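You operate a simulated robot arm through the tools that you are given. There is no shell and no other tool. Be economical: measure what you need, move in short steps, check, and stop when the job is done.

The job below is to be done with a simulated robot arm. You get a single attempt, and the scene is never put back.

TASK
Fetch the purple cloth and set it on top of the blue-tab sample.

Only the result counts: the job must be done as asked and must still hold three seconds after the hand-in. Knocking over, shifting, dropping, spilling or breaking anything else fails it. Flat cloth is picked up by pressing the open fingertips on it (5 to 10 N) and closing them slowly along it; thin cloth reads only 2 to 8 mm in the jaws.

THE ROBOT
A 6-joint arm with a two-finger parallel gripper, fixed in place. Base frame: the origin is at the foot of the arm, x ahead of it, y to its left, z up; the work surface is at about z = 0. Readings come in m, degrees, newtons and seconds.
With the tool pointing down near the work surface it reaches from about 0.14 to 0.58 m from the base axis. Its first joint turns from -66.0 to 66.0 degrees. Payload 2.1 kg.
The TCP is the grasp point between the finger pads, 0.03 m short of the fingertips. In the tool frame z runs along the fingers and y along their closing line. The gripper opens to 0.094 m. The fingers are 0.028 m wide and 0.01 m thick; the gripper's body (0.05 by 0.096 m) begins 0.055 m behind the TCP.
Orientation is told as [roll, pitch, yaw] about the base's x, y, z axes, in that order, counted from this pose: with the fingers straight down and closing along the base's y, the tool's x points along the base's -x, its y along +y and its z along -z.

THE INTERFACE
- The arm moves only by the tool send_rows. Its argument "motion" is a list of rows, each an object of numbers (a shift or turn left out is 0, a gripper value left out holds the last): "tx", "ty", "tz": the shift along the tool's x, y, z in m; "twist": the turn about the tool's z in degrees; "hand": the opening, from 0 (shut) to 1 (fully open). In form: [{"tx": .., "ty": .., "tz": .., "twist": .., "hand": ..}, ...]. A call has 1 to 20 rows; each row is the pose to reach, as a shift and turn from the pose commanded when the call began, along the tool's axes at that moment. A row lasts 0.2 s, in which the tool goes at most 0.05 m and 8.6 degrees; a call with a longer step from one row to the next is refused whole, and so is a gripper value outside its range. A pose out of reach is approached as far as the arm can. The call stops where the force on the tool passes 40 N (or 10 N more than at its start, if that is more) or the arm is blocked; 0.2 s more then pass. The fingers move at their own pace (about 0.072 m/s each) and stop on an object; they squeeze with about 38 N. The grip force told is the motor's: it shows also when the fingers shut on nothing. Time passes only in rows, and 0.2 s behind the last, so rows that repeat a pose let the fingers close. The reply holds the time, the measured pose of the TCP, the force on the tool along the base axes, the opening and the grip force, in the units named above and with some noise, and new pictures: "show" is both (left out), scene, wrist or none.
- Cameras (640 x 400 px; columns grow to the right, rows downward): "scene" is fixed at [0.0542, -0.3684, 0.4962]; the picture's right is [0.80, -0.61, 0.00], its down [-0.26, -0.35, -0.90] and it looks along [0.55, 0.72, -0.44] (base axes); focal length 332 px, centre (320, 200). "wrist" rides on the gripper at [-0.037, 0, -0.058] in the tool frame; the picture's right is [0.00, -1.00, 0.00], its down [0.97, 0.00, -0.24] and it looks along [0.24, 0.00, 0.97] (tool axes); focal length 218 px, centre (320, 200). There is no depth. A picture from a camera that has moved, and an enlarged one, comes with that camera's place and axes in the base frame and with its lens.
- zoom(camera, box): a new picture of the part [left, top, right, bottom] of that camera's present view, enlarged. No time passes.
- close_job(): hands the job in; it is judged then, once.

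Work in short steps. Places have to be worked out from the pictures, the camera data and where the tool is seen: move nearer, look again, correct. Check each grasp and each placing, and mend what went wrong. You have 90 turns and 170 pictures in all, those below and enlarged ones among them. Open the gripper and draw the arm clear of the work before you hand the job in, unless the task says otherwise; then end with one line.

The tools are called as a command line: name --argument value ..., lists and objects as JSON in quotes. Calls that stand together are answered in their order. send_rows: Moves the arm, as the interface text tells. Its arguments: {"type":"object","properties":{"motion":{"type":"array","items":{"type":"object","properties":{"tx":{"type":"number"},"ty":{"type":"number"},"tz":{"type":"number"},"twist":{"type":"number"},"hand":{"type":"number"}}}},"show":{"type":"string","enum":["both","scene","wrist","none"]}},"required":["motion"]} The other tools are called the same way: zoom (camera, box) takes an enlarged picture of a part of a camera's view; close_job () hands the job in.

At the start:

```text
time_s: 0.0
tool_pos: [0.2883, 0.1811, 0.2389]
orientation: [0.0, 0.0, 0.0]
contact_force: [0.0, 0.7, 0.1]
width: 0.0938
finger_force: 0.1
```

scene: 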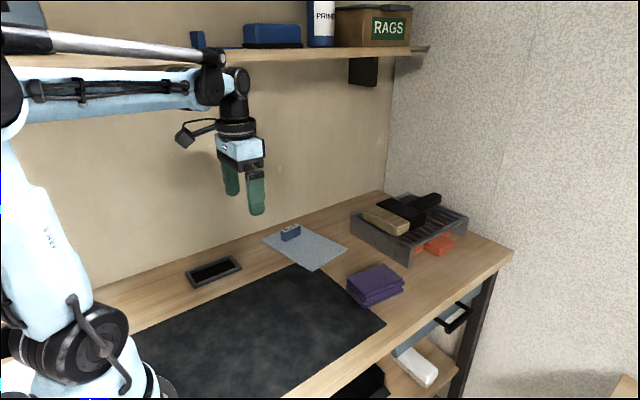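
wrist: 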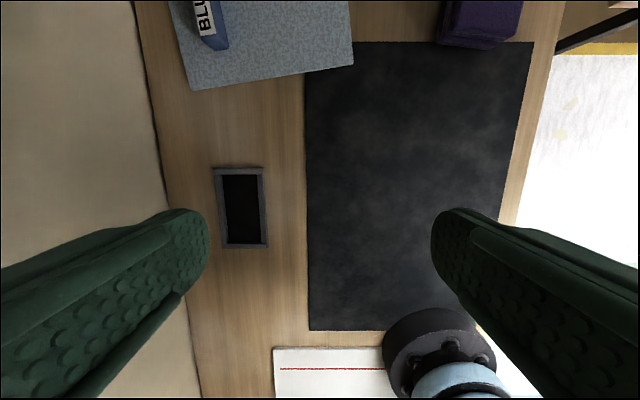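

I'll look closer at the purple cloth and the blue-tab sample in the scene.

zoom --camera "scene" --box '[240, 180, 480, 330]'

zoom --camera "wrist" --box '[140, 0, 560, 100]'

```text
2.67 times, centred on (360, 255) of scene
camera zoom: at [0.0542, -0.3684, 0.4962], right [0.8, -0.61, 0.0], down [-0.26, -0.35, -0.9], along [0.55, 0.72, -0.44], focal length 886 px, centre (213, 53)
```

zoom: 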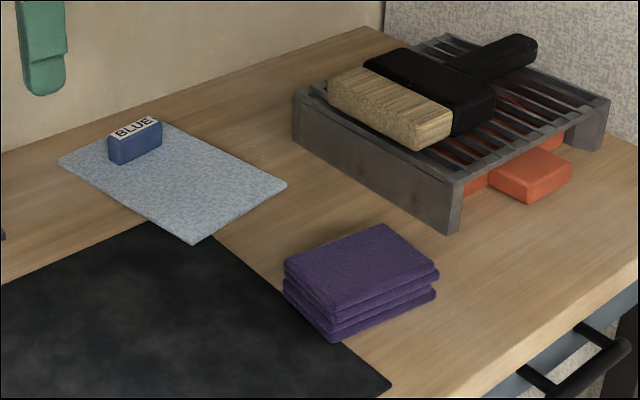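

```text
1.52 times, centred on (350, 50) of wrist
camera zoom: at [0.3267, 0.1816, 0.2958], right [0.0, -1.0, 0.0], down [-0.97, 0.0, 0.24], along [-0.24, 0.0, -0.97], focal length 333 px, centre (274, 429)
```

zoom: 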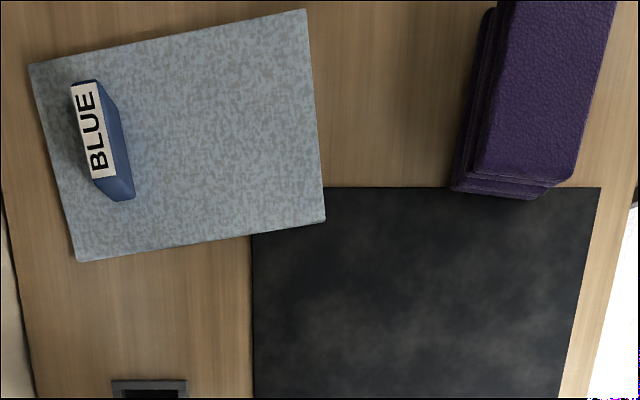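

The purple cloth is a folded stack, about 0.10 x 0.07 x 0.027 m, centred near (0.50, 0.014). The blue-tab sample is centred near (0.473, 0.25), with its tab at the far-y end. I'll move above the cloth and twist about 8° to line up with it.

send_rows --motion '[{"tx": -0.035, "ty": -0.028, "twist": 1.3, "hand": 1}, {"tx": -0.07, "ty": -0.056, "twist": 2.6}, {"tx": -0.105, "ty": -0.084, "twist": 4}, {"tx": -0.14, "ty": -0.111, "twist": 5.3}, {"tx": -0.175, "ty": -0.139, "twist": 6.6}, {"tx": -0.205, "ty": -0.167, "tz": 0.02, "twist": 8}, {"tx": -0.205, "ty": -0.167, "tz": 0.06, "twist": 8}, {"tx": -0.205, "ty": -0.167, "tz": 0.09, "twist": 8}]'

```text
time_s: 1.8
tool_pos: [0.4961, 0.0144, 0.1464]
orientation: [0.1, 0.0, -8.0]
contact_force: [0.3, 0.1, 0.0]
width: 0.0941
finger_force: 0.1
camera wrist: at [0.5332, 0.0099, 0.2049], right [-0.14, -0.99, 0.0], down [-0.96, 0.13, 0.24], along [-0.24, 0.03, -0.97], focal length 218 px, centre (320, 200)
```

scene: 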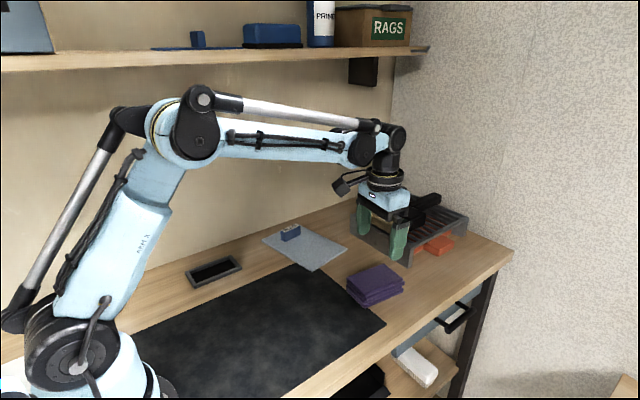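
wrist: 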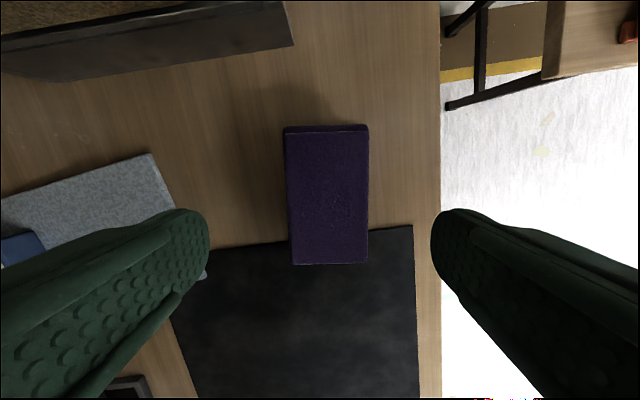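

Seen from the wrist, the cloth is about 6 mm to the -y side and 8 mm nearer than the TCP, and it is aligned. I'll correct for that and descend around it.

send_rows --motion '[{"tx": 0.008, "ty": -0.0065, "tz": 0.03}, {"tx": 0.008, "ty": -0.0065, "tz": 0.06}, {"tx": 0.008, "ty": -0.0065, "tz": 0.08}, {"tx": 0.008, "ty": -0.0065, "tz": 0.09}]'

```text
time_s: 2.8
tool_pos: [0.4854, 0.008, 0.0571]
orientation: [0.0, 0.0, -8.0]
contact_force: [-0.6, -0.5, -0.5]
width: 0.0941
finger_force: 0.1
camera wrist: at [0.5216, 0.0031, 0.1148], right [-0.14, -0.99, 0.0], down [-0.96, 0.14, 0.24], along [-0.24, 0.03, -0.97], focal length 218 px, centre (320, 200)
```

scene: 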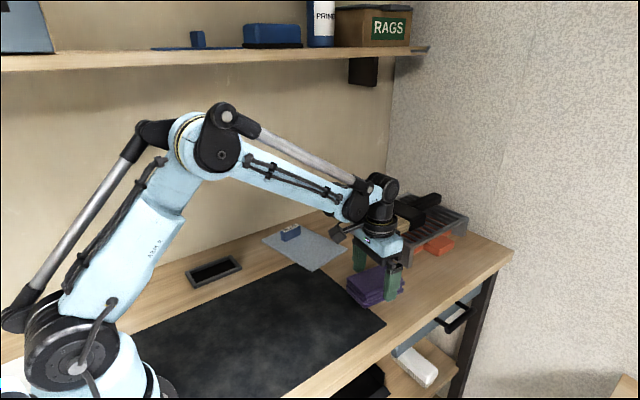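
wrist: 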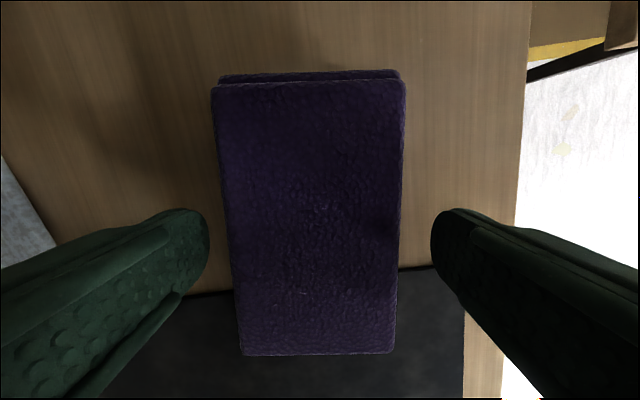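

The cloth is now centred between the fingers. I'll lower until the fingertips are just above the table, then close.

send_rows --motion '[{"tx": 0.002, "ty": 0.001, "tz": 0.012}, {"tx": 0.002, "ty": 0.001, "tz": 0.022}, {"tx": 0.002, "ty": 0.001, "tz": 0.022, "hand": 0.75}, {"tx": 0.002, "ty": 0.001, "tz": 0.022, "hand": 0.65}, {"tx": 0.002, "ty": 0.001, "tz": 0.022, "hand": 0.55}, {"tx": 0.002, "ty": 0.001, "tz": 0.022, "hand": 0.55}]'

```text
time_s: 4.2
tool_pos: [0.4844, 0.0095, 0.0367]
orientation: [0.0, 0.0, -8.0]
contact_force: [0.1, 0.2, 0.3]
width: 0.072
finger_force: 38.1
camera wrist: at [0.5208, 0.0053, 0.094], right [-0.14, -0.99, 0.0], down [-0.96, 0.14, 0.24], along [-0.24, 0.03, -0.97], focal length 218 px, centre (320, 200)
```

scene: 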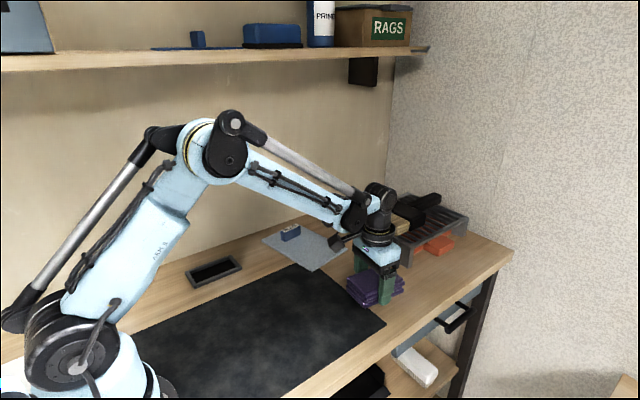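
wrist: 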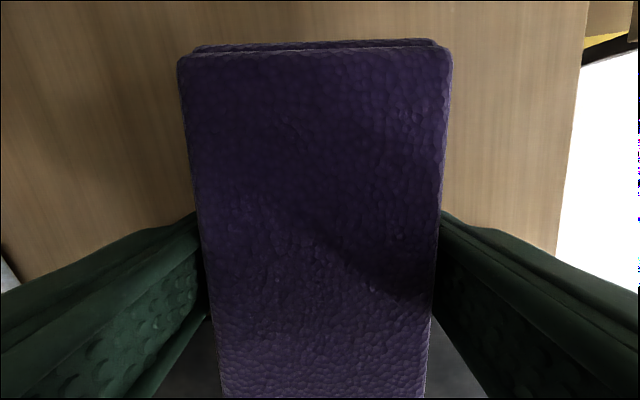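

The fingers stopped on the stack at 72 mm with a full 38 N of grip. I'll lift it a little and check that it comes up whole.

send_rows --motion '[{"tz": -0.01, "hand": 0.5}, {"tz": -0.03}, {"tz": -0.06}, {"tz": -0.09}, {"tz": -0.09}]'

zoom --camera "scene" --box '[240, 160, 480, 310]'

```text
time_s: 5.4
tool_pos: [0.4835, 0.0108, 0.1249]
orientation: [0.0, 0.1, -8.0]
contact_force: [-0.6, -0.1, -1.0]
width: 0.0718
finger_force: 38.0
camera wrist: at [0.5195, 0.0044, 0.1826], right [-0.14, -0.99, 0.0], down [-0.96, 0.14, 0.24], along [-0.24, 0.03, -0.97], focal length 218 px, centre (320, 200)
```

scene: 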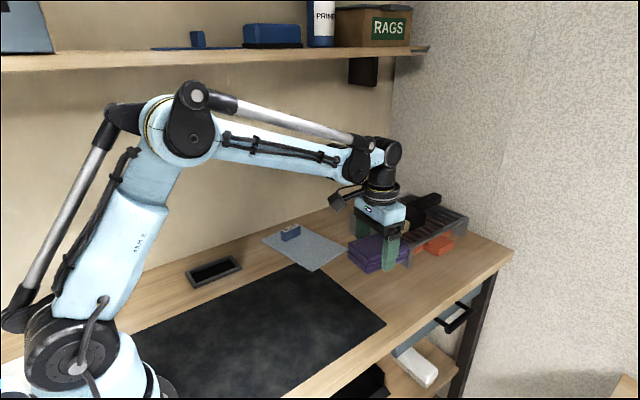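
wrist: 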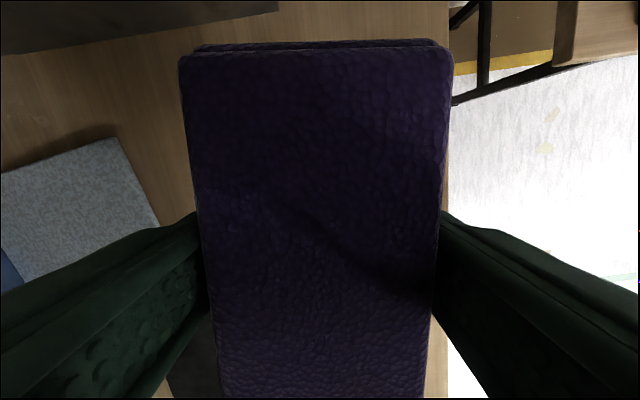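

```text
2.67 times, centred on (360, 235) of scene
camera zoom: at [0.0542, -0.3684, 0.4962], right [0.8, -0.61, 0.0], down [-0.26, -0.35, -0.9], along [0.55, 0.72, -0.44], focal length 886 px, centre (213, 107)
```

zoom: 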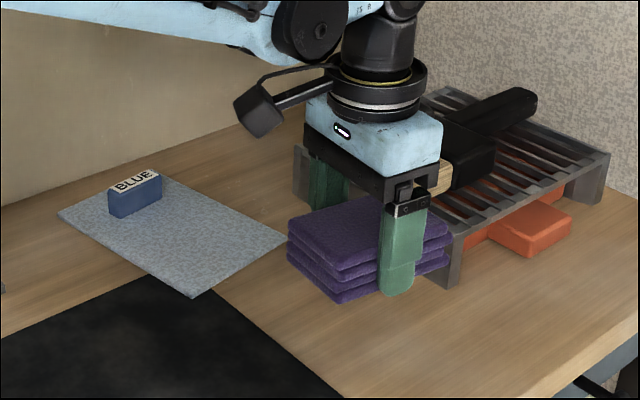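

The whole stack came up. I'll carry it over the free part of the sample, target TCP (0.479, 0.215), and turn 16° to align with it.

send_rows --motion '[{"tx": 0.005, "ty": 0.03, "twist": -2.3}, {"tx": 0.01, "ty": 0.06, "twist": -4.6}, {"tx": 0.015, "ty": 0.09, "twist": -7}, {"tx": 0.02, "ty": 0.12, "twist": -9.3}, {"tx": 0.025, "ty": 0.15, "twist": -11.6}, {"tx": 0.029, "ty": 0.18, "twist": -14}, {"tx": 0.033, "ty": 0.2015, "twist": -16}, {"tx": 0.033, "ty": 0.2015, "twist": -16}]'

zoom --camera "scene" --box '[220, 160, 460, 310]'

```text
time_s: 7.2
tool_pos: [0.4785, 0.2139, 0.1281]
orientation: [0.0, 0.0, 8.0]
contact_force: [0.1, 0.7, -0.5]
width: 0.0715
finger_force: 38.2
camera wrist: at [0.5149, 0.2198, 0.1851], right [0.14, -0.99, 0.0], down [-0.96, -0.14, 0.24], along [-0.24, -0.03, -0.97], focal length 218 px, centre (320, 200)
```

scene: 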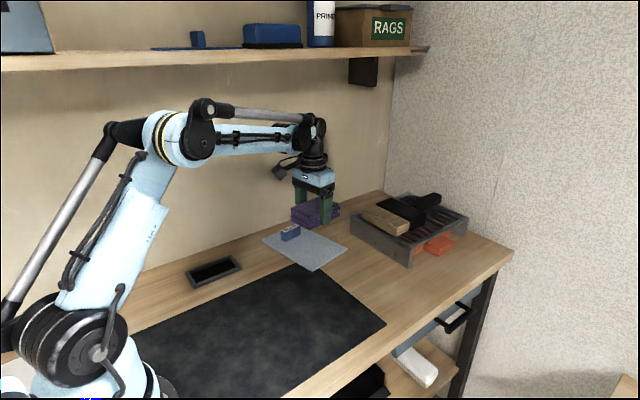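
wrist: 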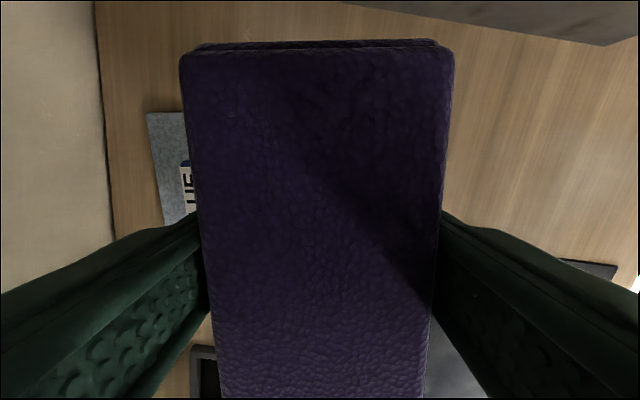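

```text
2.67 times, centred on (340, 235) of scene
camera zoom: at [0.0542, -0.3684, 0.4962], right [0.8, -0.61, 0.0], down [-0.26, -0.35, -0.9], along [0.55, 0.72, -0.44], focal length 886 px, centre (267, 107)
```

zoom: 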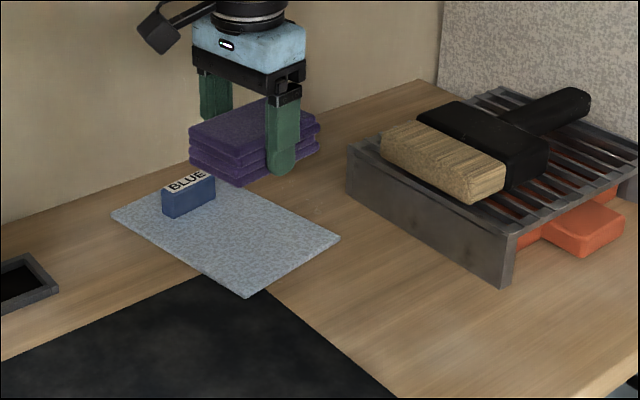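

The cloth is aligned over the sample with clearance to the tab. I'll lower to just above it.

send_rows --motion '[{"tz": 0.025}, {"tz": 0.05}, {"tz": 0.07}, {"tz": 0.078}, {"tz": 0.078}]'

zoom --camera "scene" --box '[220, 170, 380, 270]'

```text
time_s: 8.4
tool_pos: [0.4797, 0.2139, 0.0498]
orientation: [0.0, 0.0, 8.0]
contact_force: [0.4, -0.4, -1.2]
width: 0.0719
finger_force: 38.0
camera wrist: at [0.5161, 0.2194, 0.107], right [0.14, -0.99, 0.0], down [-0.96, -0.14, 0.24], along [-0.24, -0.03, -0.97], focal length 218 px, centre (320, 200)
```

scene: 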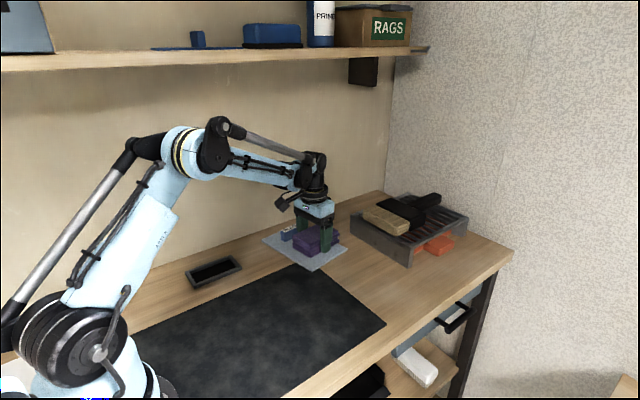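
wrist: 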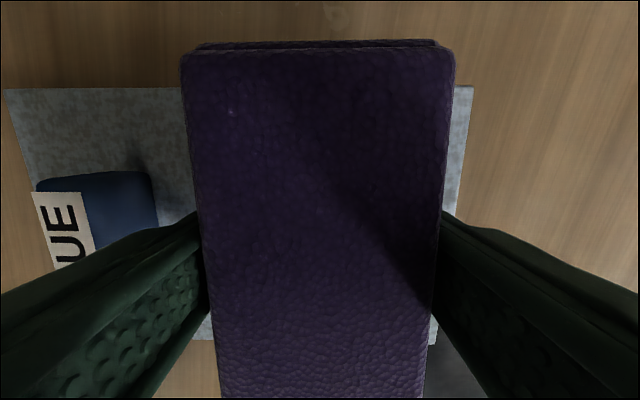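

```text
4.00 times, centred on (300, 220) of scene
camera zoom: at [0.0542, -0.3684, 0.4962], right [0.8, -0.61, 0.0], down [-0.26, -0.35, -0.9], along [0.55, 0.72, -0.44], focal length 1329 px, centre (400, 120)
```

zoom: 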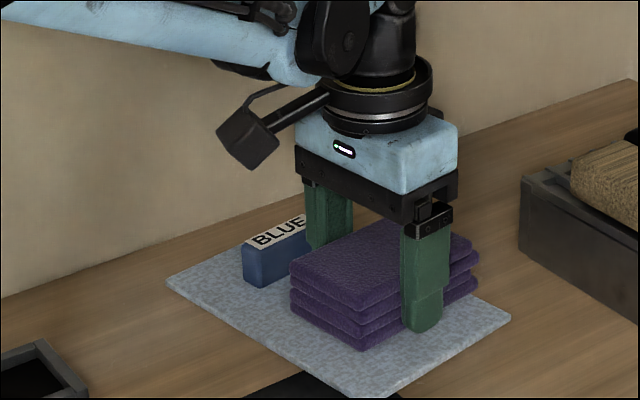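

The cloth's far end is right at the sample's far edge, so I'll shift it 12 mm toward the base. Then I'll lower until it lightly touches.

send_rows --motion '[{"tx": 0.012}, {"tx": 0.012, "tz": 0.004}, {"tx": 0.012, "tz": 0.007}, {"tx": 0.012, "tz": 0.009}, {"tx": 0.012, "tz": 0.009}]'

zoom --camera "scene" --box '[220, 170, 380, 270]'

```text
time_s: 9.4
tool_pos: [0.4661, 0.2125, 0.0425]
orientation: [0.0, 0.1, 8.0]
contact_force: [-0.5, -0.7, 14.6]
width: 0.0711
finger_force: 38.0
stopped in row 4: the force on the tool passed its limit (the readings are from after the stop); the commanded pose is now the measured one
camera wrist: at [0.5035, 0.2179, 0.1], right [0.14, -0.99, 0.0], down [-0.96, -0.13, 0.24], along [-0.24, -0.03, -0.97], focal length 218 px, centre (320, 200)
```

scene: 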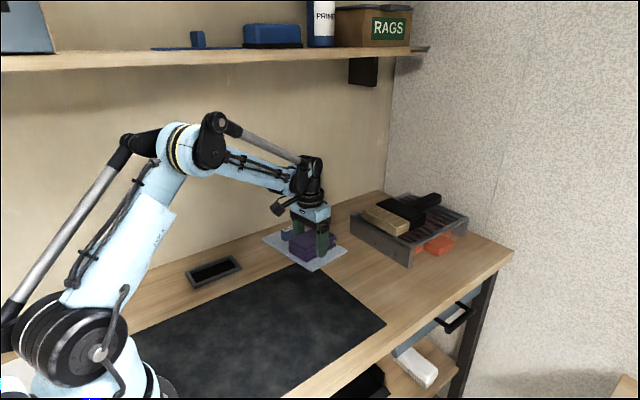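
wrist: 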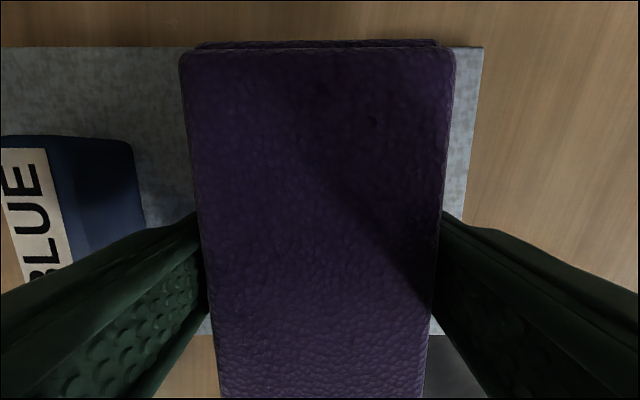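

```text
4.00 times, centred on (300, 220) of scene
camera zoom: at [0.0541, -0.3684, 0.4962], right [0.8, -0.61, 0.0], down [-0.26, -0.35, -0.9], along [0.55, 0.72, -0.44], focal length 1329 px, centre (400, 120)
```

zoom: 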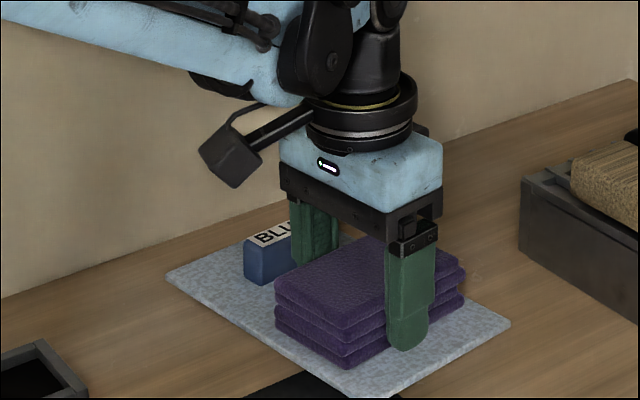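

It's in contact at 14.6 N and the sample hasn't shifted. I'll ease off 1 mm, open, and then raise straight up.

send_rows --motion '[{"tz": -0.001}, {"tz": -0.001, "hand": 0.8}, {"tz": -0.001, "hand": 0.9}, {"tz": -0.001, "hand": 0.95}, {"tz": -0.001}, {"tz": -0.02}, {"tz": -0.05}, {"tz": -0.09}, {"tz": -0.13}, {"tz": -0.16}]'

zoom --camera "scene" --box '[220, 170, 380, 270]'

```text
time_s: 11.6
tool_pos: [0.4658, 0.2126, 0.2041]
orientation: [0.0, 0.2, 8.0]
contact_force: [-0.4, -0.1, 0.9]
width: 0.0894
finger_force: 0.1
camera wrist: at [0.5034, 0.218, 0.2616], right [0.14, -0.99, 0.0], down [-0.96, -0.13, 0.24], along [-0.24, -0.03, -0.97], focal length 218 px, centre (320, 200)
```

scene: 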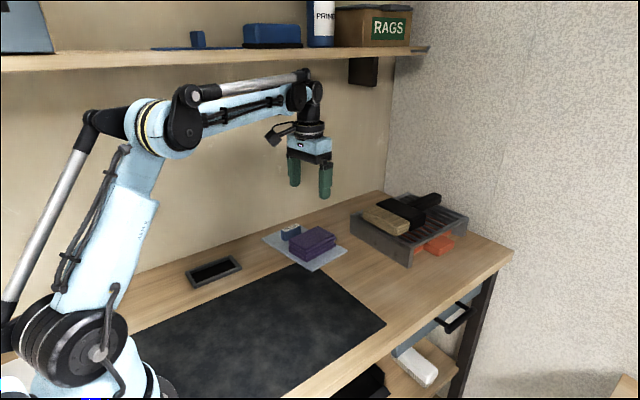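
wrist: 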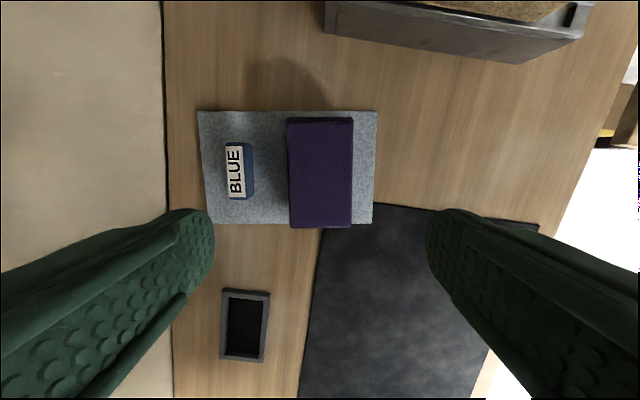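

```text
4.00 times, centred on (300, 220) of scene
camera zoom: at [0.0542, -0.3684, 0.4962], right [0.8, -0.61, 0.0], down [-0.26, -0.35, -0.9], along [0.55, 0.72, -0.44], focal length 1329 px, centre (400, 120)
```

zoom: 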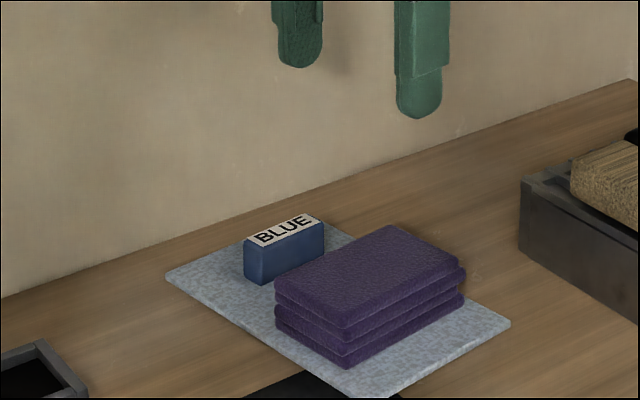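

The cloth rests fully on the sample, the tab and sample are undisturbed, and the open gripper is 0.2 m up and clear. I'll hand the job in.

close_job

```text
The job is handed in.
```

The purple cloth is resting flat on the blue-tab sample, beside its tab; the last pictures show nothing else moved, and the job has been handed in.
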